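You operate a simulated robot arm through the tools that you are given. There is no shell and no other tool.

Carry out the task below with a simulated two-armed robot. There is one attempt and no reset: what you move stays moved.

## Task
Stipple the roundel in T27's ring and lift its highlight.
Fine: light T27 on High first; use the brush and the stick from the rack beside it and put both back; the roundel stays in its ring; leave other roundels and controls.
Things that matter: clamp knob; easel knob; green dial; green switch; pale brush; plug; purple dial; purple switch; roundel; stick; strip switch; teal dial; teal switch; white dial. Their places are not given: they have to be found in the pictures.

Only the result counts: the job must be done as asked and must still hold three seconds after the hand-in. Knocking over, shifting, dropping, spilling or breaking anything else fails it.

## Robot
Two 7-joint arms with fingered hands on one trunk that stands fixed in place. Base frame: the origin is at the foot of the trunk, x ahead of it, y to its left, z up; the work surface is at about z = 0.87. Lengths are in m, angles in rad, forces in N, time in s.
The left shoulder is at [0.082, 0.173, 1.058], the right one opposite. With the tool pointing down near the work surface each hand reaches from about 0.42 to 0.84 m from the base axis, measured 20 degrees to its own side. Payload 3.5 kg a hand.
The tool frame of a hand sits at the grasp point between the pads (the TCP): z along the fingers, y along the line on which they close. The tips reach 0.025 m beyond it. The gripper opens to 0.088 m; its body begins 0.029 m behind the TCP. The gripper is a hand of 3 fingers: y runs from the thumb to the fingers, the wrist lies at [-0.013, -0.097, -0.162] in the tool frame, and closing takes about 1.5 s.
Orientation is told as [roll, pitch, yaw] about the base's x, y, z axes, in that order, counted from this pose: with the fingers straight down and the wrist toward the robot, the tool's x, y and z point along [0, 1, 0], [1, 0, 0] and [0, 0, -1] of the base frame.

## Interface
- The arms move only by the tool step_arm. It takes "left_targets", "right_targets" or both (then of equal length, played together; a hand with none holds still); each is a list of rows, each an object (a shift or turn left out is 0, a gripper value left out holds the last) with "dp": the shift along the tool's x, y, z in mm, a list of three; "delta_rot": the turn, a rotation vector about the tool's x, y, z in rad, a list of three. In form: [{"dp": [dx, dy, dz], "delta_rot": [ax, ay, az]}, ...]. A call has 1 to 20 rows; each row is the pose to reach, as a shift and turn from the pose commanded when the call began, along the tool's axes at that moment. "left_fingers" and "right_fingers" are, for a hand that has rows, the gripper command, from -1 (fully open) to 1 (shut), values between in proportion, set as the call begins (left out, the last holds). Each row takes 0.2 s and may step no farther than 0.05 m and 0.15 rad from the row before; otherwise, or with a gripper value out of range, the whole call is refused. Where a pose cannot be reached the arm comes as near as it can. A force on the tool above 40 N (or 10 N above the force at the start of the call, whichever is more), or a blocked arm, ends the call early, and 0.2 s more pass. Each finger travels about 0.072 m/s and halts on what it meets, pressing with about 31 N; the grip force reading is that of the motor and also rises with nothing between the fingers. The clock runs only during rows and for 0.2 s after the last one: add rows that repeat a pose to give the fingers time. It gives the time, the measured TCP pose, the force on the tool (base axes), the opening and the grip force at its end, in the units of the frame above (readings bear some noise), with the torque about the TCP (base axes, N m) and any sound that the robot's microphone picked up.
- Cameras (640 x 400 px; columns grow to the right, rows downward): "scene" is now at [0.2112, -0.0411, 1.305]; the picture's right is [-0.35, -0.93, 0.09], its down [-0.48, 0.10, -0.87] and it looks along [0.81, -0.34, -0.48] (base axes); focal length 214 px, centre (320, 200). "left" rides on the left gripper at [-0.058, -0.085, -0.099] in its tool frame; the picture's right is [-0.67, -0.35, 0.66], its down [0.69, -0.63, 0.37] and it looks along [0.28, 0.69, 0.66] (tool axes); focal length 261 px, centre (320, 200). "right" rides on the right gripper at [0.058, -0.085, -0.099] in its tool frame; the picture's right is [-0.67, 0.35, -0.66], its down [-0.69, -0.63, 0.37] and it looks along [-0.29, 0.69, 0.66] (tool axes); focal length 261 px, centre (320, 200).
- snapshot(camera): a new picture of that camera. No time passes.
- lift_body(by): moves the trunk up (or, below 0, down) by that many m; the arms and the scene camera ride with it, the base frame stays. It gives what a move gives, with no picture.
- finger_targets(index, middle, thumb_bend, thumb_turn, hand): sets how far each is bent, from 0 (flat) to 1 (curled in); at 0.3 the hand is open as for a grip, at 0.7 the pads meet at the TCP. One left out holds its place. A second passes; each finger stops where it meets its share of the squeeze, and holds until it gets a number again. A gripper value or a shape takes the hand back. It gives what a move gives, with no picture; readings hold the bend of each and the force on the fingers (four entries, about 0 where the hand has none), thumb and palm. thumb_turn goes from beside the hand (0) to across from the fingers (1), as for a grip.
- set_grasp(shape, hand): the hand has 3 fingers and takes this shape, open, in about a second: jaw (thumb against the fingers, like two jaws); tri (thumb and two fingers); tip (a fingertip pinch); poke (one finger out to press); point (the index stretched); flat (the hand flat); cup (the hand cupped); fist (a fist). The gripper value then closes the fingers along that shape, each until it touches; the sizes above hold for jaw. It gives what a move gives, with no picture.
- head_to(pan, tilt): turns the head with the scene camera to pan (to the left, within 1.501 rad either way) and tilt (down, from -0.506 to 1.204), counted from straight ahead of the robot (the tilt from the chest, where the trunk bows). It gives what a move gives.
- locate(camera, pixels): for up to 12 pixels [column, row] of the newest picture of that camera ("zoom" is the newest enlarged one), the place [x, y, z] in the base frame of the surface seen there, good to about 0.003 m, but the place of the scene camera against the robot may be out by one fixed shift of up to 0.018 m in any direction. No time passes.
- close_up(camera, box): a new picture of the part [left, top, right, bottom] of that camera's present view, enlarged. No time passes.
- finish_job(): hands the job in; it is judged then, once.

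Unless the task says otherwise, let go and move clear before handing in.

The tools are called after ">>>" by a JSON object that holds its "method" and its "body". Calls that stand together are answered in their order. step_arm: Moves the arms, as the interface text tells. Its arguments: {"type":"object","properties":{"left_targets":{"type":"array","items":{"type":"object","properties":{"dp":{"type":"array","items":{"type":"number"}},"delta_rot":{"type":"array","items":{"type":"number"}}}}},"left_fingers":{"type":"number"},"right_targets":{"type":"array","items":{"type":"object","properties":{"dp":{"type":"array","items":{"type":"number"}},"delta_rot":{"type":"array","items":{"type":"number"}}}}},"right_fingers":{"type":"number"}},"required":[]} The other tools are called the same way: lift_body (by) moves the trunk up or down; set_grasp (shape, hand) gives the hand a shape; finger_targets (index, middle, thumb_bend, thumb_turn, hand) moves the fingers one by one; head_to (pan, tilt) turns the head that bears the scene camera; snapshot (camera) takes a picture; locate (camera, pixels) gives the place of the surface under pixels of a picture; close_up (camera, box) takes an enlarged picture of a part of a camera's view; finish_job () hands the job in.

At the start:

```text
time: 0.0
left_tcp_pos: [0.4374, -0.0404, 1.1896]
left_tcp_rot: [0.0, -0.001, 0.001]
left_force: [-0.2, -1.1, 0.6]
left_torque: [-0.04, -0.02, -0.02]
left_opening: 0.0874
left_grip_force: 0.0
left_shape: jaw
left_bend: [0.3, 0.3, 0.3, 0.98]
left_finger forces: [0.1, 0.0, 0.0, 0.0, 0.0, 0.1]
right_tcp_pos: [0.3385, -0.4465, 1.2135]
right_tcp_rot: [-0.002, -0.001, 0.002]
right_force: [-0.8, -0.9, -0.5]
right_torque: [0.01, -0.01, 0.05]
right_opening: 0.0878
right_grip_force: 0.1
right_shape: jaw
right_bend: [0.3, 0.3, 0.3, 0.98]
right_finger forces: [0.0, 0.1, 0.0, 0.1, 0.1, 0.0]
trunk travel left (down, up): [-0.15, 0.305]
head pan, tilt (commanded): [-0.365, 0.272]
```

scene: 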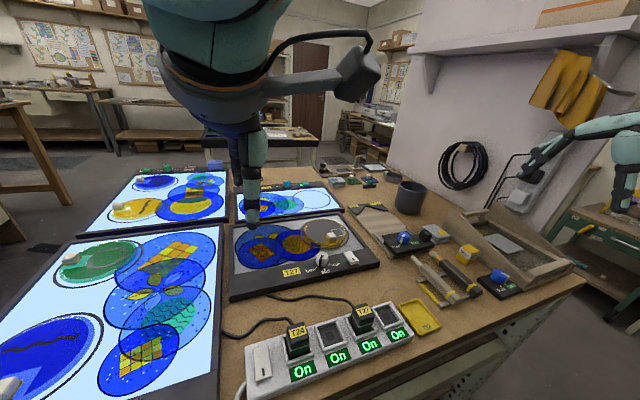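
right: 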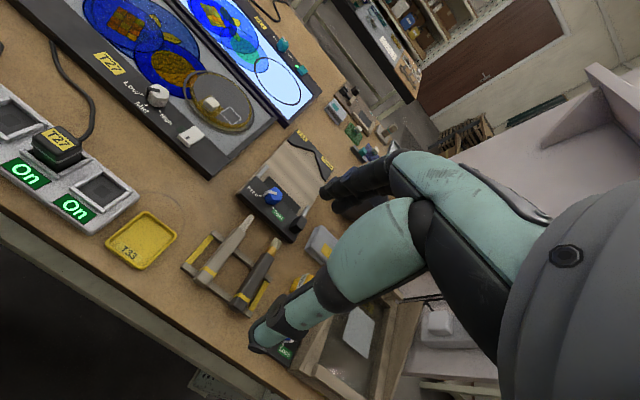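
left: 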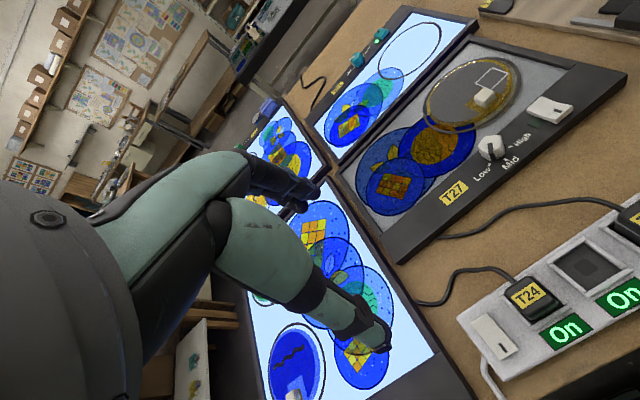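

The pictures show T27's dark light box around scene pixel (300,250), with a white dial, a white switch and a ring holding a roundel; the rack with brush and stick is near (450,275). I'll look closer at each before moving.

>>> {"method": "close_up", "body": {"camera": "scene", "box": [220, 200, 400, 312]}}

>>> {"method": "close_up", "body": {"camera": "scene", "box": [380, 200, 560, 312]}}

>>> {"method": "close_up", "body": {"camera": "right", "box": [80, 60, 340, 222]}}

>>> {"method": "close_up", "body": {"camera": "right", "box": [80, 180, 340, 342]}}

>>> {"method": "close_up", "body": {"camera": "left", "box": [380, 30, 640, 192]}}

>>> {"method": "close_up", "body": {"camera": "scene", "box": [220, 290, 420, 400]}}

```text
3.56 times, centred on (310, 256) of scene
```

zoom: 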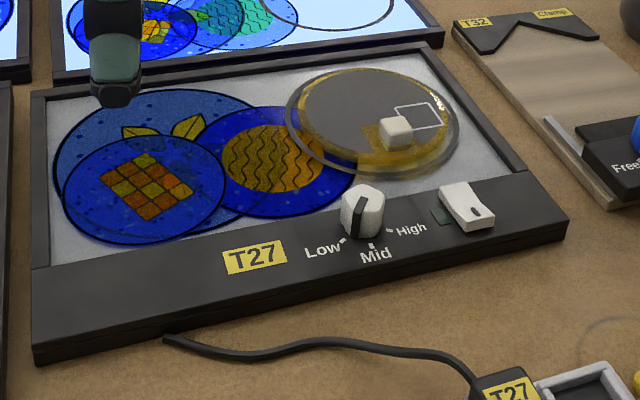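

```text
3.56 times, centred on (470, 256) of scene
```

zoom: 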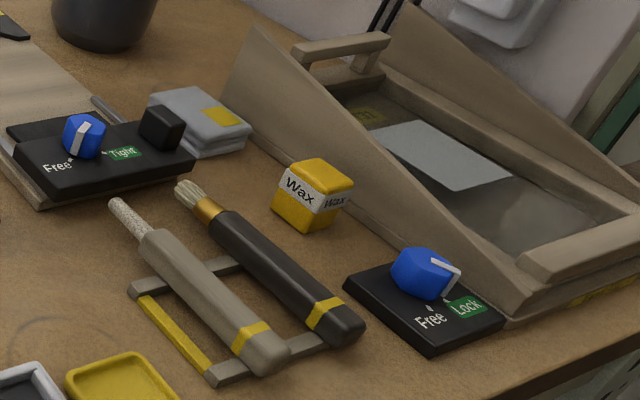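

```text
2.46 times, centred on (210, 141) of right
```

zoom: 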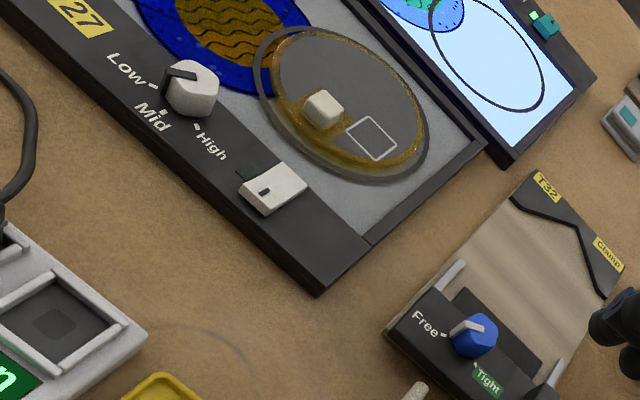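

```text
2.46 times, centred on (210, 261) of right
```

zoom: 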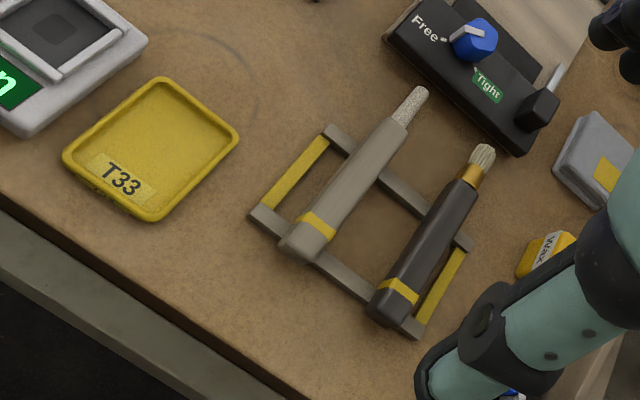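

```text
2.46 times, centred on (510, 111) of left
```

zoom: 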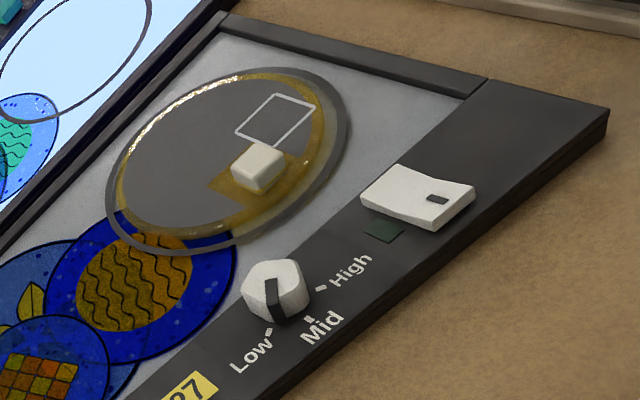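

```text
3.20 times, centred on (320, 345) of scene
```

zoom: 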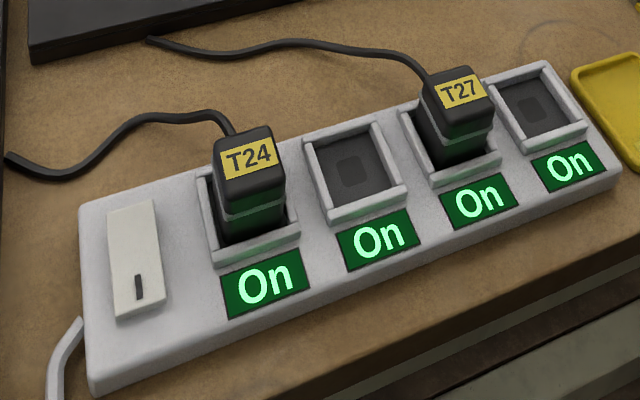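

T27's dial points to Low and the white switch is off (dark box); the roundel has a small white knob and a white outlined square (the highlight); stick (grey) and brush (dark, golden ferrule) lie on a rack. I'll measure the places with the right hand's camera and compare to the scene camera.

>>> {"method": "locate", "body": {"camera": "right", "pixels": [[157, 96], [190, 135], [211, 104], [230, 116], [188, 97], [250, 105], [249, 218], [204, 274], [275, 244], [238, 303], [188, 262], [270, 190]]}}

>>> {"method": "locate", "body": {"camera": "scene", "pixels": [[322, 258], [352, 258], [331, 237], [337, 233], [414, 259], [455, 302], [434, 254], [478, 293], [300, 335], [362, 315], [240, 200], [300, 270]]}}

>>> {"method": "locate", "body": {"camera": "left", "pixels": [[491, 146], [549, 110], [484, 97], [492, 76], [470, 95], [454, 192]]}}

```text
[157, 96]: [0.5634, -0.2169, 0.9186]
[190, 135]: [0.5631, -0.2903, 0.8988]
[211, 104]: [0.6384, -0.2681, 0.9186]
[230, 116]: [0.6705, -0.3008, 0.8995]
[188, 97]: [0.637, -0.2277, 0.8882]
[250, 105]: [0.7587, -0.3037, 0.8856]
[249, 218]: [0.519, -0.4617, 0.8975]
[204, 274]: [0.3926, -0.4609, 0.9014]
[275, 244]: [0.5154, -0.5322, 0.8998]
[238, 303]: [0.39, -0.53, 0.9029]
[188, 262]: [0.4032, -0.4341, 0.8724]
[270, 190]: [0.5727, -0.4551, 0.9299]
```

```text
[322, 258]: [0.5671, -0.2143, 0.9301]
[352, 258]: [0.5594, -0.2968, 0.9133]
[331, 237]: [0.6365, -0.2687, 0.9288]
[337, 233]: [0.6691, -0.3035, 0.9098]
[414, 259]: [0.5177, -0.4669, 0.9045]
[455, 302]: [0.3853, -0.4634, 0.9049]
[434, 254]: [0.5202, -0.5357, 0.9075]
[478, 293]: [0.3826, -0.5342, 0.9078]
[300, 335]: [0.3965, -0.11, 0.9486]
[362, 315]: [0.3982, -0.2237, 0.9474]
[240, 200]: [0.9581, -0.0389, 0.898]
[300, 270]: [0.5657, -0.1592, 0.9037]
```

```text
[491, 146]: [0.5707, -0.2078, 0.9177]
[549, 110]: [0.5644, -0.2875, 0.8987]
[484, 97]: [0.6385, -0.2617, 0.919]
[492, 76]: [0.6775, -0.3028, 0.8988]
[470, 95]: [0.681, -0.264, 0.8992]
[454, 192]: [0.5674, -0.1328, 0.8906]
```

The measured places agree within ~1 cm (scene camera reads ~1 cm high), dial near (0.567,-0.212), switch near (0.563,-0.289), glass at z≈0.899, tools along x at y≈-0.461 and -0.531. I'll move the left arm aside and bring the right hand's camera in over T27's controls.

>>> {"method": "step_arm", "body": {"left_targets": [{"dp": [40, -5, 0]}, {"dp": [80, -10, 0]}, {"dp": [120, -15, 0]}, {"dp": [160, -20, 0]}, {"dp": [200, -20, 0]}, {"dp": [240, -20, 0]}, {"dp": [240, -20, 0]}, {"dp": [240, -20, 0]}, {"dp": [240, -20, 0]}], "right_targets": [{"dp": [20, 20, 15]}, {"dp": [45, 40, 35]}, {"dp": [70, 62, 55]}, {"dp": [95, 85, 75]}, {"dp": [120, 107, 95]}, {"dp": [145, 130, 115]}, {"dp": [170, 152, 130]}, {"dp": [190, 165, 140]}, {"dp": [190, 165, 140]}]}}

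>>> {"method": "snapshot", "body": {"camera": "right"}}

>>> {"method": "snapshot", "body": {"camera": "scene"}}

```text
time: 2.0
left_tcp_pos: [0.4146, 0.1992, 1.1908]
left_tcp_rot: [0.001, 0.0, 0.001]
left_force: [0.3, -0.9, 0.0]
left_torque: [-0.01, 0.01, -0.02]
left_opening: 0.0878
left_grip_force: 0.1
left_shape: jaw
left_bend: [0.3, 0.3, 0.3, 0.98]
left_finger forces: [0.1, 0.0, 0.1, 0.0, 0.1, 0.1]
right_tcp_pos: [0.5032, -0.2567, 1.0748]
right_tcp_rot: [-0.001, -0.001, 0.002]
right_force: [0.0, -0.3, 0.1]
right_torque: [-0.01, 0.01, 0.04]
right_opening: 0.0878
right_grip_force: 0.1
right_shape: jaw
right_bend: [0.3, 0.3, 0.3, 0.98]
right_finger forces: [0.0, 0.1, 0.0, 0.0, 0.1, 0.0]
trunk travel left (down, up): [-0.15, 0.305]
head pan, tilt (commanded): [-0.365, 0.272]
```

```text
taken
```

right: 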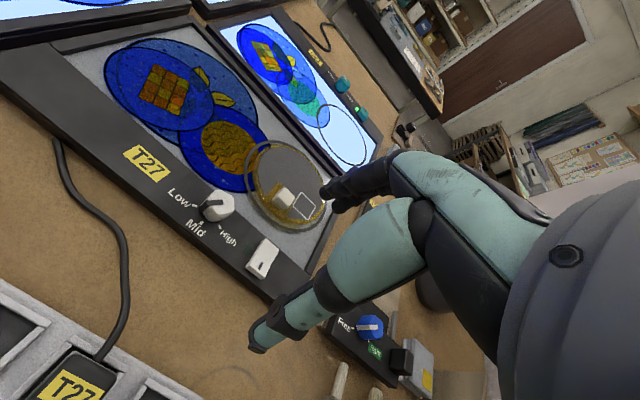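

```text
taken
```

scene: 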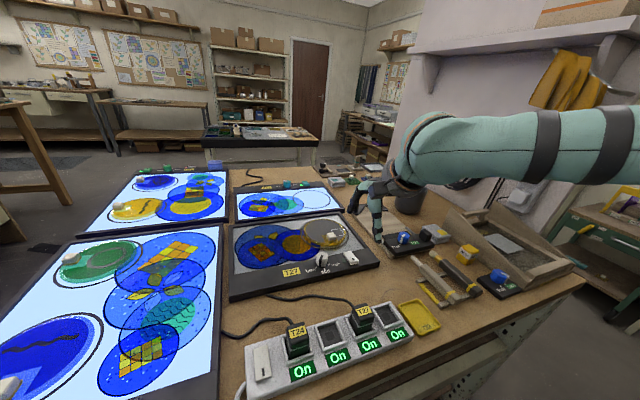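

The hand camera now shows dial near (216,206) and switch near (263,258). I'll zoom in on both to read the pointer and the rocker.

>>> {"method": "close_up", "body": {"camera": "right", "box": [150, 150, 310, 290]}}

>>> {"method": "locate", "body": {"camera": "right", "pixels": [[214, 202], [220, 208], [263, 258], [258, 268], [268, 245], [195, 204], [200, 222], [220, 226], [284, 198], [306, 206], [300, 242], [236, 212]]}}

>>> {"method": "close_up", "body": {"camera": "scene", "box": [290, 210, 390, 280]}}

```text
2.86 times, centred on (230, 220) of right
```

zoom: 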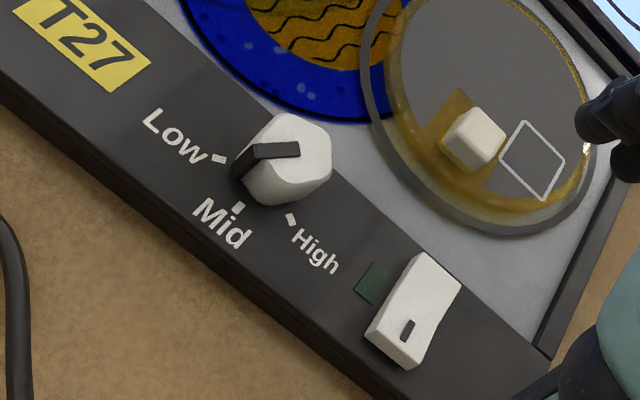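

```text
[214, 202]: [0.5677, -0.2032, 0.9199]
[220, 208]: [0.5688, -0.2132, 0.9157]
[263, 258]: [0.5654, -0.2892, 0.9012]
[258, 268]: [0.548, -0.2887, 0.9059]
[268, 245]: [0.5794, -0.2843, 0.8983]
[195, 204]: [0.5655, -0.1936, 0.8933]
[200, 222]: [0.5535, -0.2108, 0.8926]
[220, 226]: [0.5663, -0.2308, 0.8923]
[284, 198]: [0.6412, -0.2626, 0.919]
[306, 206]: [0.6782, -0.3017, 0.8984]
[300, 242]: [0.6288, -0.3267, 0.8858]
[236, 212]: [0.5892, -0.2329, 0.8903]
```

```text
5.71 times, centred on (340, 245) of scene
```

zoom: 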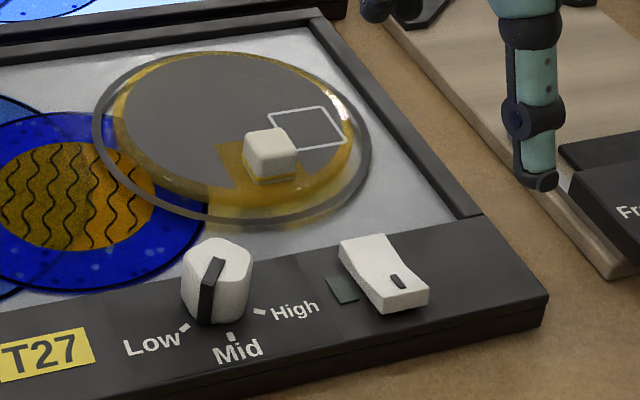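

The dial ticks give a centre near (0.573,-0.212) with Low/Mid/High about 60° apart; the switch's near end (with dark mark, z≈0.906) stands raised and the far end is down (0.898). I'll check the rocker pose of lit boxes and the strip, plus the knob outline, before touching.

>>> {"method": "close_up", "body": {"camera": "scene", "box": [240, 165, 320, 215]}}

>>> {"method": "close_up", "body": {"camera": "scene", "box": [140, 155, 230, 211]}}

>>> {"method": "close_up", "body": {"camera": "scene", "box": [240, 320, 330, 400]}}

>>> {"method": "locate", "body": {"camera": "right", "pixels": [[223, 202], [228, 196], [218, 192], [230, 203], [226, 211], [212, 214], [204, 208], [256, 272], [262, 266], [255, 260], [266, 240], [273, 246]]}}

```text
8.00 times, centred on (280, 190) of scene
```

zoom: 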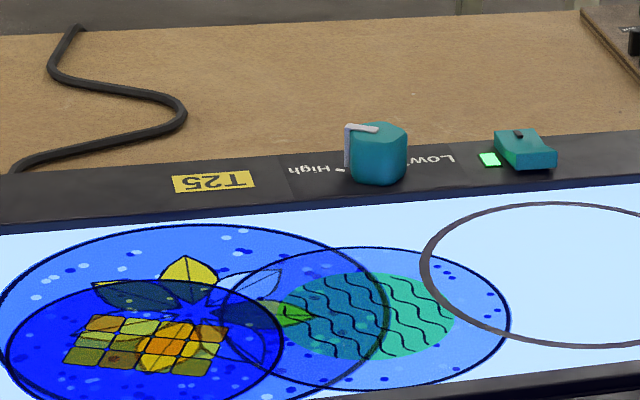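

```text
7.11 times, centred on (185, 183) of scene
```

zoom: 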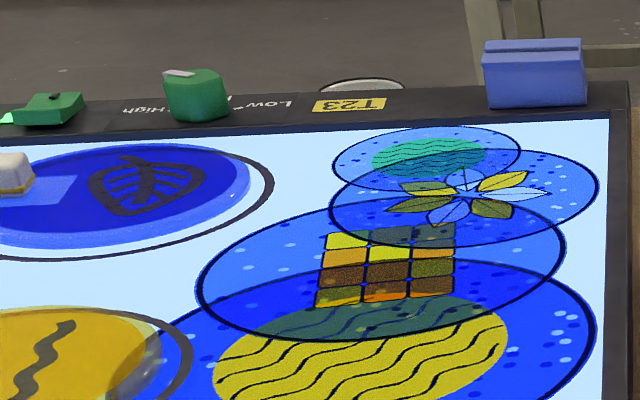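

```text
5.00 times, centred on (285, 360) of scene
```

zoom: 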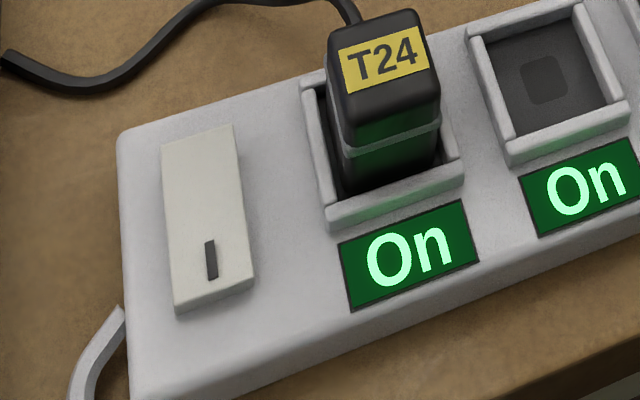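

```text
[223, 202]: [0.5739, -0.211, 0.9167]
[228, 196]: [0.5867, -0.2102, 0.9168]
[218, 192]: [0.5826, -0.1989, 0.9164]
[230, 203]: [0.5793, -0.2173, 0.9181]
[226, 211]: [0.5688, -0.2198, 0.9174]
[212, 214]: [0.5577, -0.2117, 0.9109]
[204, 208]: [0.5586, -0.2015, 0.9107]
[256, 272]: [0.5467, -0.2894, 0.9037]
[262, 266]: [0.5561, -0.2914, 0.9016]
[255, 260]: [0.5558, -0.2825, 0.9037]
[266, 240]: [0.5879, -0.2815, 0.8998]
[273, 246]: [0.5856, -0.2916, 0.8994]
```

The lit T25 box and the live strip both have the dashed rocker end pressed, so T27's raised dashed end is what I must press later; the knob axis is at about (0.5735,-0.2115), top z≈0.917. I'll go above the knob with a part-open jaw, turned slightly clockwise to leave room for the counter-clockwise turn to High.

>>> {"method": "step_arm", "body": {"right_targets": [{"dp": [15, 25, 20], "delta_rot": [0, 0, 0.1]}, {"dp": [30, 50, 45], "delta_rot": [0, 0, 0.22]}, {"dp": [45, 70, 70], "delta_rot": [0, 0, 0.35]}, {"dp": [45, 70, 70], "delta_rot": [0, 0, 0.35]}, {"dp": [45, 70, 70], "delta_rot": [0, 0, 0.35]}, {"dp": [45, 70, 70], "delta_rot": [0, 0, 0.35]}], "right_fingers": -0.25}}

>>> {"method": "snapshot", "body": {"camera": "right"}}

>>> {"method": "snapshot", "body": {"camera": "scene"}}

```text
time: 3.4
left_tcp_pos: [0.4167, 0.1995, 1.1905]
left_tcp_rot: [0.001, -0.002, 0.003]
left_force: [0.5, -0.1, -0.7]
left_torque: [-0.01, 0.02, -0.03]
left_opening: 0.0876
left_grip_force: 0.1
left_shape: jaw
left_bend: [0.3, 0.3, 0.3, 0.98]
left_finger forces: [0.1, 0.1, 0.0, 0.1, 0.0, 0.0]
right_tcp_pos: [0.5711, -0.215, 1.0062]
right_tcp_rot: [-0.002, -0.003, -0.345]
right_force: [-0.4, -0.4, 0.0]
right_torque: [-0.01, 0.02, 0.0]
right_opening: 0.0556
right_grip_force: 0.0
right_shape: jaw
right_bend: [0.28, 0.4, 0.63, 1.0]
right_finger forces: [0.0, 0.0, 0.1, 0.1, 0.0, 0.0]
right hand out of reach, approached as far as the arm can: row 3, 4, 5, 6
trunk travel left (down, up): [-0.15, 0.305]
head pan, tilt (commanded): [-0.365, 0.272]
```

```text
taken
```

right: 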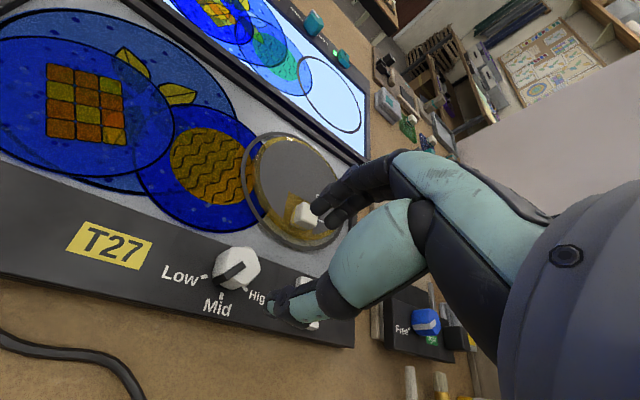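

```text
taken
```

scene: 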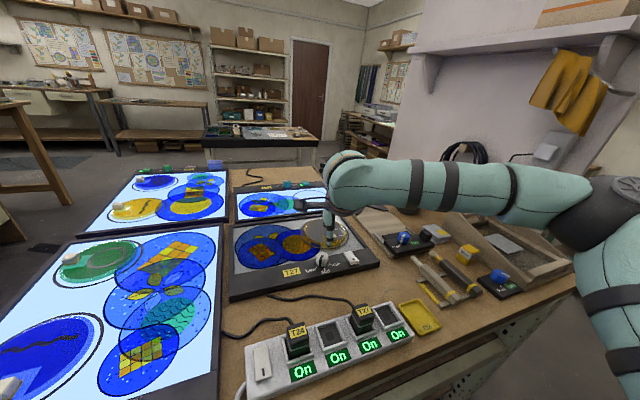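

The arm reports it is at its limit with this clockwise turn (yaw -0.35), so I'll test how far it can turn the other way, in free air above the dial.

>>> {"method": "step_arm", "body": {"right_targets": [{"delta_rot": [0, 0, -0.15]}, {"delta_rot": [0, 0, -0.3]}, {"delta_rot": [0, 0, -0.45]}, {"delta_rot": [0, 0, -0.6]}, {"delta_rot": [0, 0, -0.75]}, {"delta_rot": [0, 0, -0.9]}, {"delta_rot": [0, 0, -1.05]}, {"delta_rot": [0, 0, -1.2]}, {"delta_rot": [0, 0, -1.35]}, {"delta_rot": [0, 0, -1.5]}, {"delta_rot": [0, 0, -1.65]}]}}

>>> {"method": "snapshot", "body": {"camera": "scene"}}

```text
time: 5.8
left_tcp_pos: [0.4176, 0.1991, 1.1916]
left_tcp_rot: [-0.001, 0.001, 0.001]
left_force: [-0.4, 0.1, -0.1]
left_torque: [-0.02, 0.01, -0.01]
left_opening: 0.0876
left_grip_force: 0.0
left_shape: jaw
left_bend: [0.3, 0.3, 0.3, 0.98]
left_finger forces: [0.0, 0.0, 0.0, 0.0, 0.1, 0.0]
right_tcp_pos: [0.5716, -0.2153, 1.0056]
right_tcp_rot: [0.001, 0.0, 1.303]
right_force: [-0.6, -0.4, 0.3]
right_torque: [0.03, 0.01, 0.01]
right_opening: 0.0553
right_grip_force: 0.1
right_shape: jaw
right_bend: [0.28, 0.4, 0.63, 1.0]
right_finger forces: [0.1, 0.1, 0.0, 0.0, 0.1, 0.1]
trunk travel left (down, up): [-0.15, 0.305]
head pan, tilt (commanded): [-0.365, 0.272]
```

```text
taken
```

scene: 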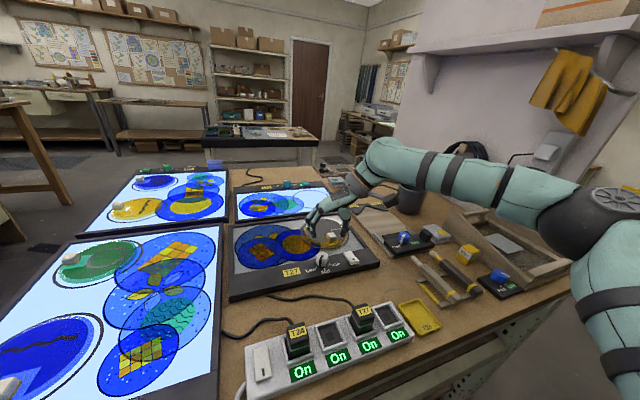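

Turning to yaw +1.3 works fully, so I can turn the knob about 90° per stroke. I'll rotate back to yaw -0.3, centre on the knob axis and come down to z≈0.955 for a check.

>>> {"method": "step_arm", "body": {"right_targets": [{"dp": [-1, 4, 0], "delta_rot": [0, 0, 0.15]}, {"dp": [-1, 4, 0], "delta_rot": [0, 0, 0.3]}, {"dp": [-1, 4, 0], "delta_rot": [0, 0, 0.45]}, {"dp": [-1, 4, 0], "delta_rot": [0, 0, 0.6]}, {"dp": [-1, 4, 0], "delta_rot": [0, 0, 0.75]}, {"dp": [-1, 4, 0], "delta_rot": [0, 0, 0.9]}, {"dp": [-1, 4, 10], "delta_rot": [0, 0, 1.05]}, {"dp": [-1, 4, 20], "delta_rot": [0, 0, 1.2]}, {"dp": [-1, 4, 30], "delta_rot": [0, 0, 1.35]}, {"dp": [-1, 4, 40], "delta_rot": [0, 0, 1.5]}, {"dp": [-1, 4, 50], "delta_rot": [0, 0, 1.6]}, {"dp": [-1, 4, 50], "delta_rot": [0, 0, 1.6]}]}}

>>> {"method": "snapshot", "body": {"camera": "right"}}

>>> {"method": "close_up", "body": {"camera": "scene", "box": [270, 190, 400, 280]}}

```text
time: 8.4
left_tcp_pos: [0.417, 0.1993, 1.1907]
left_tcp_rot: [0.0, 0.0, 0.002]
left_force: [0.0, 0.1, -0.4]
left_torque: [-0.02, 0.05, 0.01]
left_opening: 0.0878
left_grip_force: 0.1
left_shape: jaw
left_bend: [0.3, 0.3, 0.3, 0.98]
left_finger forces: [0.1, 0.1, 0.1, 0.0, 0.0, 0.1]
right_tcp_pos: [0.5731, -0.2124, 0.9602]
right_tcp_rot: [-0.002, -0.003, -0.249]
right_force: [-0.7, 0.0, -0.1]
right_torque: [-0.03, 0.02, -0.01]
right_opening: 0.0553
right_grip_force: 0.1
right_shape: jaw
right_bend: [0.28, 0.4, 0.63, 1.0]
right_finger forces: [0.0, 0.0, 0.1, 0.1, 0.0, 0.0]
right hand out of reach, approached as far as the arm can: row 11, 12
trunk travel left (down, up): [-0.15, 0.305]
head pan, tilt (commanded): [-0.365, 0.272]
```

```text
taken
```

right: 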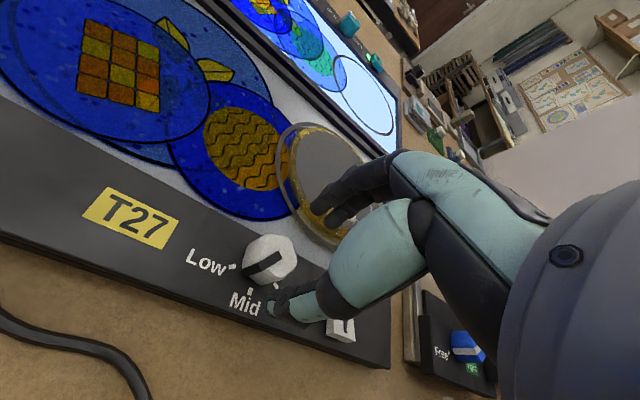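

```text
4.44 times, centred on (335, 235) of scene
```

zoom: 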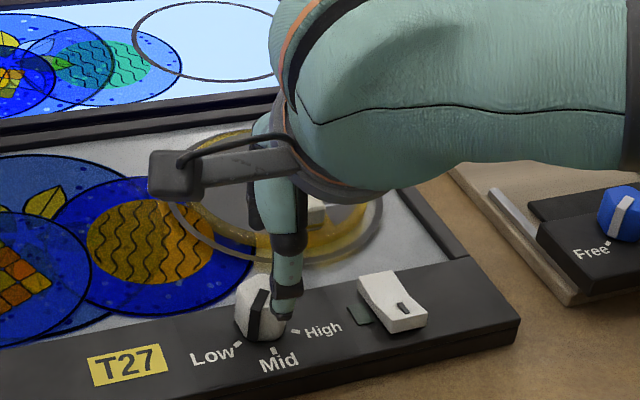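

The knob appears near (270,258) in the hand view, a bit off the predicted spot under the grasp point. I'll re-measure the knob from this nearer view.

>>> {"method": "locate", "body": {"camera": "right", "pixels": [[270, 258], [278, 254], [262, 240], [280, 243], [295, 255], [291, 272], [250, 255], [248, 270], [285, 280], [270, 245], [233, 267], [250, 292]]}}

>>> {"method": "close_up", "body": {"camera": "right", "box": [200, 200, 360, 340]}}

```text
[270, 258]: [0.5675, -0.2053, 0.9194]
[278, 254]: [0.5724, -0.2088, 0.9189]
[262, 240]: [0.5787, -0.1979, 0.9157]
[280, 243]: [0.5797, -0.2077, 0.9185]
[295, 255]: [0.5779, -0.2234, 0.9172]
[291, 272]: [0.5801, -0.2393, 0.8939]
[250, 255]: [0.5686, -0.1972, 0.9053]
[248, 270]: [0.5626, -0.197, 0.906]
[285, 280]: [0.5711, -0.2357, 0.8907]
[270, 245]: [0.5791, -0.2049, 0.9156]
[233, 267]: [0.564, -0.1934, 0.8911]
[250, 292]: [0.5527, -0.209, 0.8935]
```

```text
2.86 times, centred on (280, 270) of right
```

zoom: 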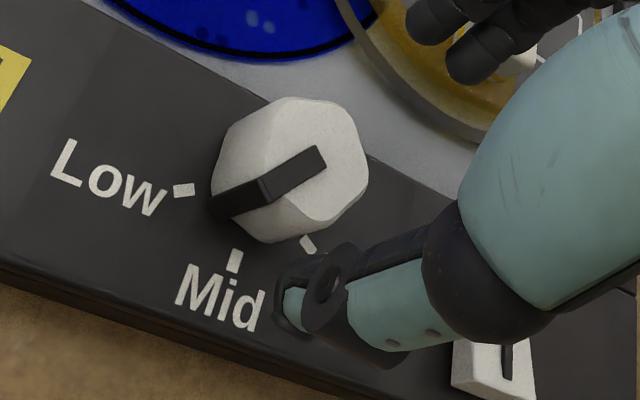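

The pointer bar's inner end at (281,255) marks the axis at about (0.573,-0.2105), which agrees with the grasp point. I'll descend to z≈0.925, then close on the knob.

>>> {"method": "step_arm", "body": {"right_targets": [{"dp": [1, 0, 10], "delta_rot": [0, 0, -0.05]}, {"dp": [1, 0, 20], "delta_rot": [0, 0, -0.05]}, {"dp": [1, 0, 30], "delta_rot": [0, 0, -0.05]}, {"dp": [1, 0, 35], "delta_rot": [0, 0, -0.05]}, {"dp": [1, 0, 35], "delta_rot": [0, 0, -0.05]}]}}

>>> {"method": "close_up", "body": {"camera": "right", "box": [200, 180, 400, 340]}}

>>> {"method": "close_up", "body": {"camera": "scene", "box": [270, 200, 390, 280]}}

```text
time: 9.6
left_tcp_pos: [0.4164, 0.1986, 1.19]
left_tcp_rot: [-0.001, 0.001, 0.001]
left_force: [-0.1, 0.9, -0.2]
left_torque: [0.0, 0.03, 0.02]
left_opening: 0.0876
left_grip_force: 0.1
left_shape: jaw
left_bend: [0.3, 0.3, 0.3, 0.98]
left_finger forces: [0.0, 0.0, 0.1, 0.0, 0.0, 0.0]
right_tcp_pos: [0.5661, -0.215, 0.9336]
right_tcp_rot: [-0.001, -0.002, -0.249]
right_force: [1.0, -0.5, 1.4]
right_torque: [-0.01, 0.02, -0.02]
right_opening: 0.0551
right_grip_force: 0.1
right_shape: jaw
right_bend: [0.28, 0.4, 0.63, 1.0]
right_finger forces: [0.0, 0.0, 0.0, 0.0, 0.1, 0.0]
right hand out of reach, approached as far as the arm can: row 2, 3, 4, 5
trunk travel left (down, up): [-0.15, 0.305]
head pan, tilt (commanded): [-0.365, 0.272]
```

```text
2.50 times, centred on (300, 260) of right
```

zoom: 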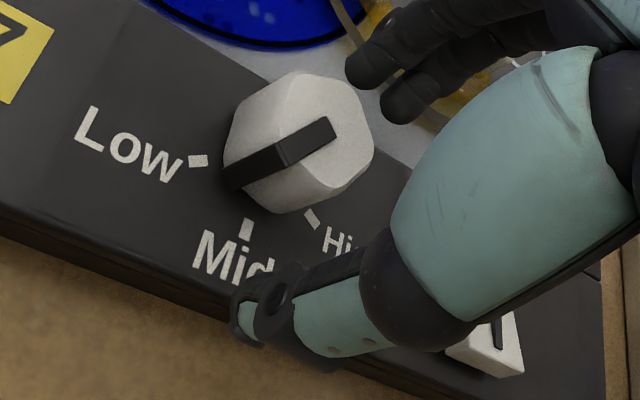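

```text
5.00 times, centred on (330, 240) of scene
```

zoom: 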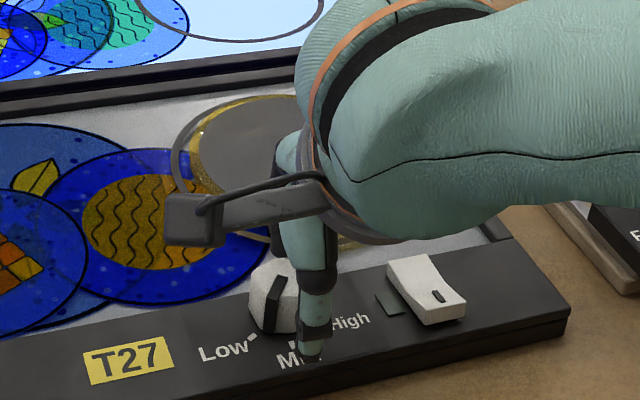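

The arm can't reach down with this clockwise turn (it stopped at z≈0.934, 7 mm off). I'll rise and test how far counter-clockwise the wrist can go, to pick a better working range.

>>> {"method": "step_arm", "body": {"right_targets": [{"dp": [3, 3, -15]}, {"dp": [6, 6, -30]}, {"dp": [6, 6, -40], "delta_rot": [0, 0, -0.1]}, {"dp": [6, 6, -40], "delta_rot": [0, 0, -0.25]}, {"dp": [6, 6, -40], "delta_rot": [0, 0, -0.4]}, {"dp": [6, 6, -40], "delta_rot": [0, 0, -0.55]}, {"dp": [6, 6, -40], "delta_rot": [0, 0, -0.7]}, {"dp": [6, 6, -40], "delta_rot": [0, 0, -0.85]}, {"dp": [6, 6, -40], "delta_rot": [0, 0, -1.0]}, {"dp": [6, 6, -40], "delta_rot": [0, 0, -1.15]}, {"dp": [6, 6, -40], "delta_rot": [0, 0, -1.3]}, {"dp": [6, 6, -40], "delta_rot": [0, 0, -1.45]}, {"dp": [6, 6, -40], "delta_rot": [0, 0, -1.6]}, {"dp": [6, 6, -40], "delta_rot": [0, 0, -1.75]}, {"dp": [6, 6, -40], "delta_rot": [0, 0, -1.9]}, {"dp": [6, 6, -40], "delta_rot": [0, 0, -2.05]}, {"dp": [6, 6, -40], "delta_rot": [0, 0, -2.2]}]}}

>>> {"method": "snapshot", "body": {"camera": "scene"}}

```text
time: 13.2
left_tcp_pos: [0.4161, 0.1992, 1.1909]
left_tcp_rot: [0.0, -0.001, 0.001]
left_force: [-0.4, -0.3, 0.1]
left_torque: [-0.03, 0.0, -0.02]
left_opening: 0.0874
left_grip_force: 0.0
left_shape: jaw
left_bend: [0.3, 0.3, 0.3, 0.98]
left_finger forces: [0.0, 0.0, 0.1, 0.0, 0.1, 0.0]
right_tcp_pos: [0.4884, -0.1714, 0.9571]
right_tcp_rot: [-0.042, 0.076, 1.925]
right_force: [-0.5, 0.6, 0.2]
right_torque: [-0.01, 0.0, 0.0]
right_opening: 0.0554
right_grip_force: 0.2
right_shape: jaw
right_bend: [0.28, 0.4, 0.63, 1.0]
right_finger forces: [0.1, 0.1, 0.1, 0.1, 0.1, 0.1]
right hand out of reach, approached as far as the arm can: row 13, 14, 15, 16, 17
trunk travel left (down, up): [-0.15, 0.305]
head pan, tilt (commanded): [-0.365, 0.272]
```

```text
taken
```

scene: 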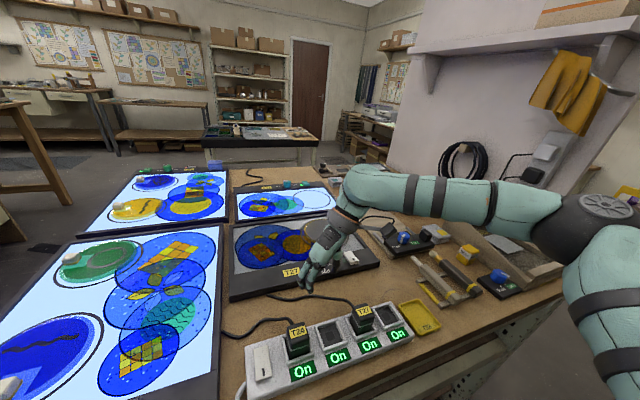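

Beyond yaw ≈1.3 the arm runs out and drifts, so the usable range is roughly 0 to 1.3. I'll bring the hand back level above the dial (raised) and re-read the pose.

>>> {"method": "step_arm", "body": {"right_targets": [{"dp": [-8, -8, -20], "delta_rot": [-0.01, 0.01, 0.12]}, {"dp": [-16, -16, -30], "delta_rot": [-0.02, 0.02, 0.25]}, {"dp": [-26, -26, -30], "delta_rot": [-0.03, 0.035, 0.38]}, {"dp": [-36, -36, -30], "delta_rot": [-0.04, 0.045, 0.5]}, {"dp": [-46, -46, -30], "delta_rot": [-0.05, 0.06, 0.62]}, {"dp": [-56, -56, -30], "delta_rot": [-0.0574, 0.0677, 0.725]}, {"dp": [-66, -67, -30], "delta_rot": [-0.0574, 0.0677, 0.725]}, {"dp": [-66, -67, -30], "delta_rot": [-0.0574, 0.0677, 0.725]}]}}

```text
time: 15.0
left_tcp_pos: [0.4166, 0.1989, 1.1911]
left_tcp_rot: [0.0, -0.001, 0.002]
left_force: [-0.4, 0.0, -0.3]
left_torque: [-0.01, 0.03, 0.01]
left_opening: 0.0878
left_grip_force: 0.1
left_shape: jaw
left_bend: [0.3, 0.3, 0.3, 0.98]
left_finger forces: [0.0, 0.0, 0.0, 0.0, 0.0, 0.0]
right_tcp_pos: [0.5713, -0.2113, 0.9968]
right_tcp_rot: [0.0, -0.001, 1.198]
right_force: [0.1, 0.3, 0.2]
right_torque: [0.02, 0.0, -0.02]
right_opening: 0.0552
right_grip_force: 0.2
right_shape: jaw
right_bend: [0.28, 0.4, 0.63, 1.0]
right_finger forces: [0.0, 0.0, 0.1, 0.0, 0.0, 0.1]
trunk travel left (down, up): [-0.15, 0.305]
head pan, tilt (commanded): [-0.365, 0.272]
```

The hand is level again above the dial at yaw 1.2. I'll turn to yaw 0.1 and descend to z≈0.945, checking that the arm still reaches.

>>> {"method": "step_arm", "body": {"right_targets": [{"dp": [-2, 1, 0], "delta_rot": [0, 0, 0.14]}, {"dp": [-2, 1, 0], "delta_rot": [0, 0, 0.28]}, {"dp": [-2, 1, 0], "delta_rot": [0, 0, 0.42]}, {"dp": [-2, 1, 0], "delta_rot": [0, 0, 0.56]}, {"dp": [-2, 1, 0], "delta_rot": [0, 0, 0.7]}, {"dp": [-2, 1, 0], "delta_rot": [0, 0, 0.84]}, {"dp": [-2, 1, 0], "delta_rot": [0, 0, 0.98]}, {"dp": [-2, 1, 10], "delta_rot": [0, 0, 1.1]}, {"dp": [-2, 1, 30], "delta_rot": [0, 0, 1.1]}, {"dp": [-2, 1, 52], "delta_rot": [0, 0, 1.1]}, {"dp": [-2, 1, 52], "delta_rot": [0, 0, 1.1]}]}}

>>> {"method": "close_up", "body": {"camera": "right", "box": [200, 180, 400, 340]}}

```text
time: 17.4
left_tcp_pos: [0.4167, 0.1984, 1.1904]
left_tcp_rot: [0.0, -0.001, 0.004]
left_force: [0.6, -0.5, -0.4]
left_torque: [-0.01, 0.01, 0.02]
left_opening: 0.0874
left_grip_force: 0.1
left_shape: jaw
left_bend: [0.3, 0.3, 0.3, 0.98]
left_finger forces: [0.1, 0.1, 0.0, 0.0, 0.0, 0.0]
right_tcp_pos: [0.5743, -0.2146, 0.9433]
right_tcp_rot: [0.0, 0.0, 0.097]
right_force: [-0.1, 0.3, -0.9]
right_torque: [-0.01, -0.01, 0.0]
right_opening: 0.0551
right_grip_force: 0.0
right_shape: jaw
right_bend: [0.28, 0.4, 0.63, 1.0]
right_finger forces: [0.0, 0.0, 0.0, 0.0, 0.0, 0.0]
trunk travel left (down, up): [-0.15, 0.305]
head pan, tilt (commanded): [-0.365, 0.272]
```

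```text
2.50 times, centred on (300, 260) of right
```

zoom: 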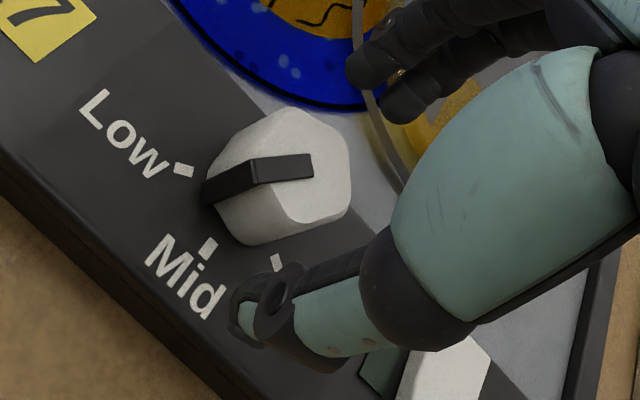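

The arm reaches well here: TCP (0.574,-0.2146,0.943) with the knob slightly left of it. I'll correct by ~3.5 mm, descend to z≈0.925 and close on the knob.

>>> {"method": "step_arm", "body": {"right_targets": [{"dp": [3.5, 1, 6]}, {"dp": [3.5, 1, 12]}, {"dp": [3.5, 1, 18]}, {"dp": [3.5, 1, 18]}]}}

>>> {"method": "close_up", "body": {"camera": "right", "box": [200, 180, 400, 340]}}

```text
time: 18.4
left_tcp_pos: [0.4176, 0.1983, 1.1914]
left_tcp_rot: [-0.001, 0.0, 0.001]
left_force: [0.1, 0.2, -0.6]
left_torque: [-0.01, 0.01, 0.03]
left_opening: 0.0878
left_grip_force: 0.1
left_shape: jaw
left_bend: [0.3, 0.3, 0.3, 0.98]
left_finger forces: [0.0, 0.1, 0.0, 0.0, 0.1, 0.0]
right_tcp_pos: [0.5731, -0.2096, 0.9237]
right_tcp_rot: [-0.002, 0.001, 0.099]
right_force: [-0.3, -0.4, 0.6]
right_torque: [0.0, 0.02, 0.01]
right_opening: 0.0553
right_grip_force: 0.1
right_shape: jaw
right_bend: [0.28, 0.4, 0.63, 1.0]
right_finger forces: [0.0, 0.0, 0.0, 0.1, 0.0, 0.0]
trunk travel left (down, up): [-0.15, 0.305]
head pan, tilt (commanded): [-0.365, 0.272]
```

```text
2.50 times, centred on (300, 260) of right
```

zoom: 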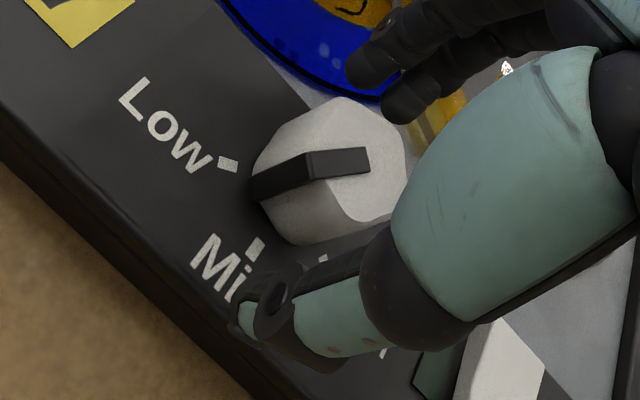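

The knob sits between thumb (270,300 in the zoom) and the two fingers (380,85). I'll close on it.

>>> {"method": "step_arm", "body": {"right_targets": [{"dp": [0, 0, 0]}, {"dp": [0, 0, 0]}, {"dp": [0, 0, 0]}, {"dp": [0, 0, 0]}, {"dp": [0, 0, 0]}, {"dp": [0, 0, 0]}], "right_fingers": 1.0}}

>>> {"method": "close_up", "body": {"camera": "right", "box": [200, 180, 400, 340]}}

```text
time: 19.8
left_tcp_pos: [0.4167, 0.199, 1.1909]
left_tcp_rot: [-0.001, -0.001, 0.002]
left_force: [0.1, 0.8, 0.1]
left_torque: [-0.01, 0.01, 0.03]
left_opening: 0.0877
left_grip_force: 0.0
left_shape: jaw
left_bend: [0.3, 0.3, 0.3, 0.98]
left_finger forces: [0.0, 0.0, 0.1, 0.0, 0.0, 0.0]
right_tcp_pos: [0.5745, -0.2095, 0.926]
right_tcp_rot: [0.0, -0.001, 0.097]
right_force: [-1.9, 1.0, -2.9]
right_torque: [0.01, 0.0, 0.02]
right_opening: 0.0226
right_grip_force: 30.9
right_shape: jaw
right_bend: [0.74, 0.56, 0.74, 1.0]
right_finger forces: [17.9, 8.8, 0.0, 0.0, 28.0, 0.0]
trunk travel left (down, up): [-0.15, 0.305]
head pan, tilt (commanded): [-0.365, 0.272]
```

```text
2.50 times, centred on (300, 260) of right
```

zoom: 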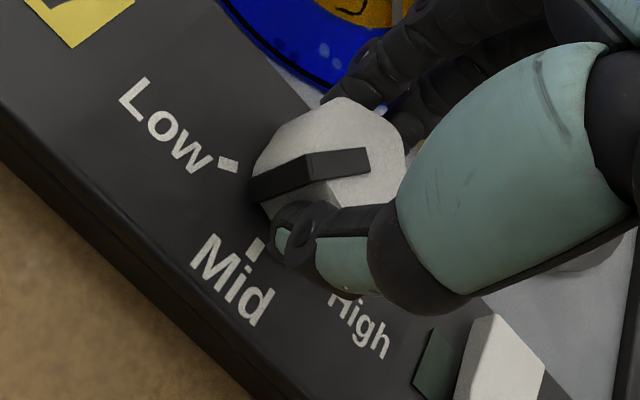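

The knob is held (thumb 28 N, fingers 18/9 N, opening 0.023). I'll turn counter-clockwise by ~0.55 rad first and look.

>>> {"method": "step_arm", "body": {"right_targets": [{"delta_rot": [0, 0, -0.1]}, {"delta_rot": [0, 0, -0.2]}, {"delta_rot": [0, 0, -0.3]}, {"delta_rot": [0, 0, -0.4]}, {"delta_rot": [0, 0, -0.5]}, {"delta_rot": [0, 0, -0.55]}]}}

>>> {"method": "close_up", "body": {"camera": "right", "box": [200, 180, 400, 340]}}

>>> {"method": "close_up", "body": {"camera": "scene", "box": [270, 200, 390, 280]}}

```text
time: 21.2
left_tcp_pos: [0.4165, 0.1975, 1.1903]
left_tcp_rot: [0.0, 0.001, 0.001]
left_force: [-0.6, -0.5, -0.5]
left_torque: [0.0, 0.0, -0.03]
left_opening: 0.0877
left_grip_force: 0.1
left_shape: jaw
left_bend: [0.3, 0.3, 0.3, 0.98]
left_finger forces: [0.0, 0.1, 0.0, 0.0, 0.0, 0.0]
right_tcp_pos: [0.5755, -0.2108, 0.9251]
right_tcp_rot: [0.0, 0.0, 0.649]
right_force: [-3.4, -2.3, -3.5]
right_torque: [-0.04, 0.11, 0.01]
right_opening: 0.0219
right_grip_force: 31.3
right_shape: jaw
right_bend: [0.74, 0.57, 0.74, 1.0]
right_finger forces: [18.2, 8.9, 0.0, 0.0, 30.3, 0.1]
trunk travel left (down, up): [-0.15, 0.305]
head pan, tilt (commanded): [-0.365, 0.272]
```

```text
2.50 times, centred on (300, 260) of right
```

zoom: 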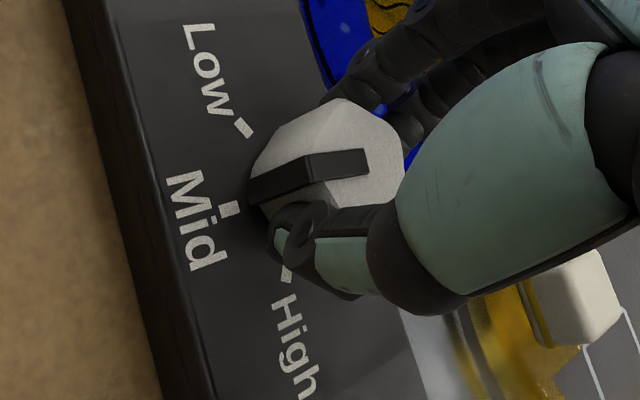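

```text
5.00 times, centred on (330, 240) of scene
```

zoom: 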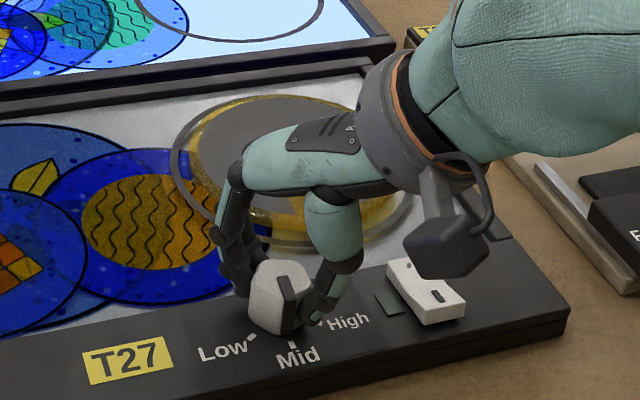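

The knob turned with the hand; the pointer is now near Mid. I'll continue another 0.6 rad to yaw ≈1.25.

>>> {"method": "step_arm", "body": {"right_targets": [{"delta_rot": [0, 0, -0.1]}, {"delta_rot": [0, 0, -0.2]}, {"delta_rot": [0, 0, -0.3]}, {"delta_rot": [0, 0, -0.4]}, {"delta_rot": [0, 0, -0.5]}, {"delta_rot": [0, 0, -0.6]}, {"delta_rot": [0, 0, -0.6]}]}}

>>> {"method": "close_up", "body": {"camera": "right", "box": [200, 180, 400, 340]}}

>>> {"method": "close_up", "body": {"camera": "scene", "box": [270, 200, 390, 280]}}

```text
time: 22.8
left_tcp_pos: [0.4191, 0.1983, 1.1884]
left_tcp_rot: [-0.001, 0.002, 0.001]
left_force: [-0.1, -0.8, -1.1]
left_torque: [0.0, -0.01, -0.01]
left_opening: 0.0877
left_grip_force: 0.0
left_shape: jaw
left_bend: [0.3, 0.3, 0.3, 0.98]
left_finger forces: [0.1, 0.1, 0.0, 0.0, 0.1, 0.0]
right_tcp_pos: [0.5705, -0.2114, 0.9257]
right_tcp_rot: [0.001, 0.001, 1.248]
right_force: [9.0, 6.4, -9.9]
right_torque: [0.29, -0.18, 0.02]
right_opening: 0.0222
right_grip_force: 31.1
right_shape: jaw
right_bend: [0.74, 0.54, 0.74, 1.0]
right_finger forces: [19.8, 13.9, 0.0, 0.0, 24.8, 0.0]
right hand out of reach, approached as far as the arm can: row 6, 7
trunk travel left (down, up): [-0.15, 0.305]
head pan, tilt (commanded): [-0.365, 0.272]
```

```text
2.50 times, centred on (300, 260) of right
```

zoom: 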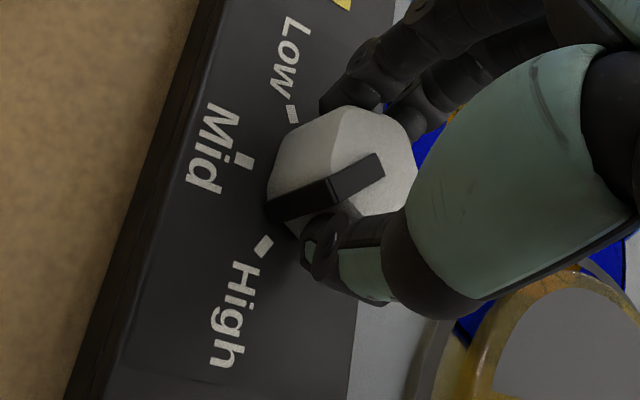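

```text
5.00 times, centred on (330, 240) of scene
```

zoom: 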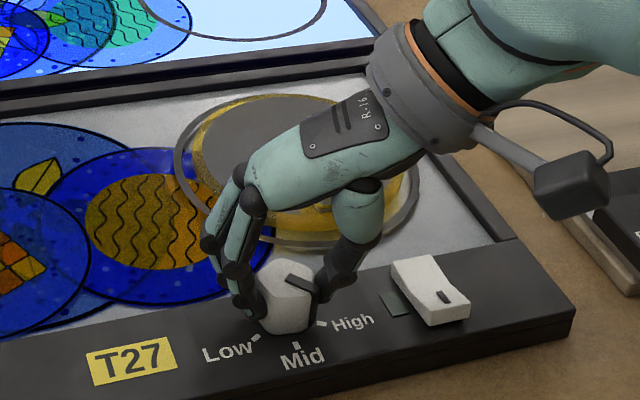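

The pointer has moved past Mid toward High (zoom (290,205) vs High tick (264,246)), with some side force building at the arm's limit. I'll let go, and look.

>>> {"method": "step_arm", "body": {"right_targets": [{"dp": [0, 0, 0]}, {"dp": [0, 0, 0]}, {"dp": [0, 0, 0]}, {"dp": [0, 0, 0]}], "right_fingers": -0.3}}

>>> {"method": "close_up", "body": {"camera": "right", "box": [200, 180, 400, 340]}}

>>> {"method": "close_up", "body": {"camera": "scene", "box": [270, 200, 390, 280]}}

```text
time: 23.8
left_tcp_pos: [0.4153, 0.1993, 1.1905]
left_tcp_rot: [0.001, 0.0, 0.001]
left_force: [-0.7, -1.1, 0.2]
left_torque: [0.01, -0.03, 0.0]
left_opening: 0.0877
left_grip_force: 0.1
left_shape: jaw
left_bend: [0.3, 0.3, 0.3, 0.98]
left_finger forces: [0.0, 0.0, 0.0, 0.1, 0.1, 0.0]
right_tcp_pos: [0.5668, -0.2118, 0.9292]
right_tcp_rot: [-0.002, -0.001, 1.246]
right_force: [-0.6, -1.1, 1.0]
right_torque: [0.0, 0.04, 0.01]
right_opening: 0.0566
right_grip_force: 0.0
right_shape: jaw
right_bend: [0.28, 0.39, 0.62, 1.0]
right_finger forces: [0.0, 0.1, 0.1, 0.0, 0.0, 0.0]
trunk travel left (down, up): [-0.15, 0.305]
head pan, tilt (commanded): [-0.365, 0.272]
```

```text
2.50 times, centred on (300, 260) of right
```

zoom: 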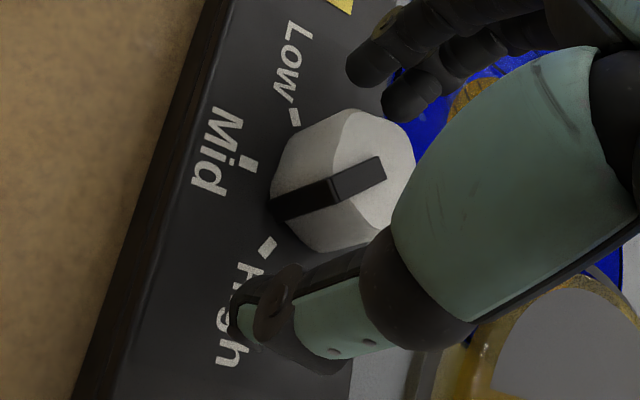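

```text
5.00 times, centred on (330, 240) of scene
```

zoom: 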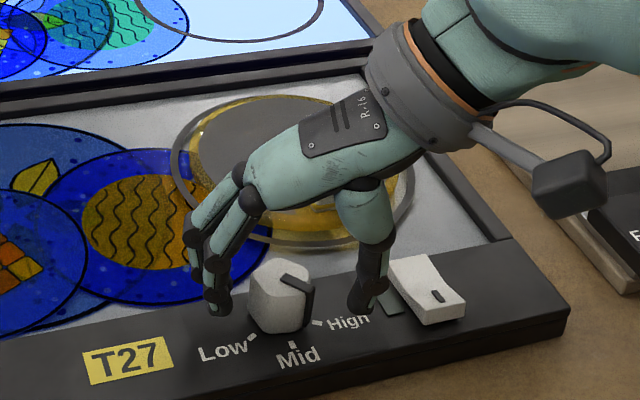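

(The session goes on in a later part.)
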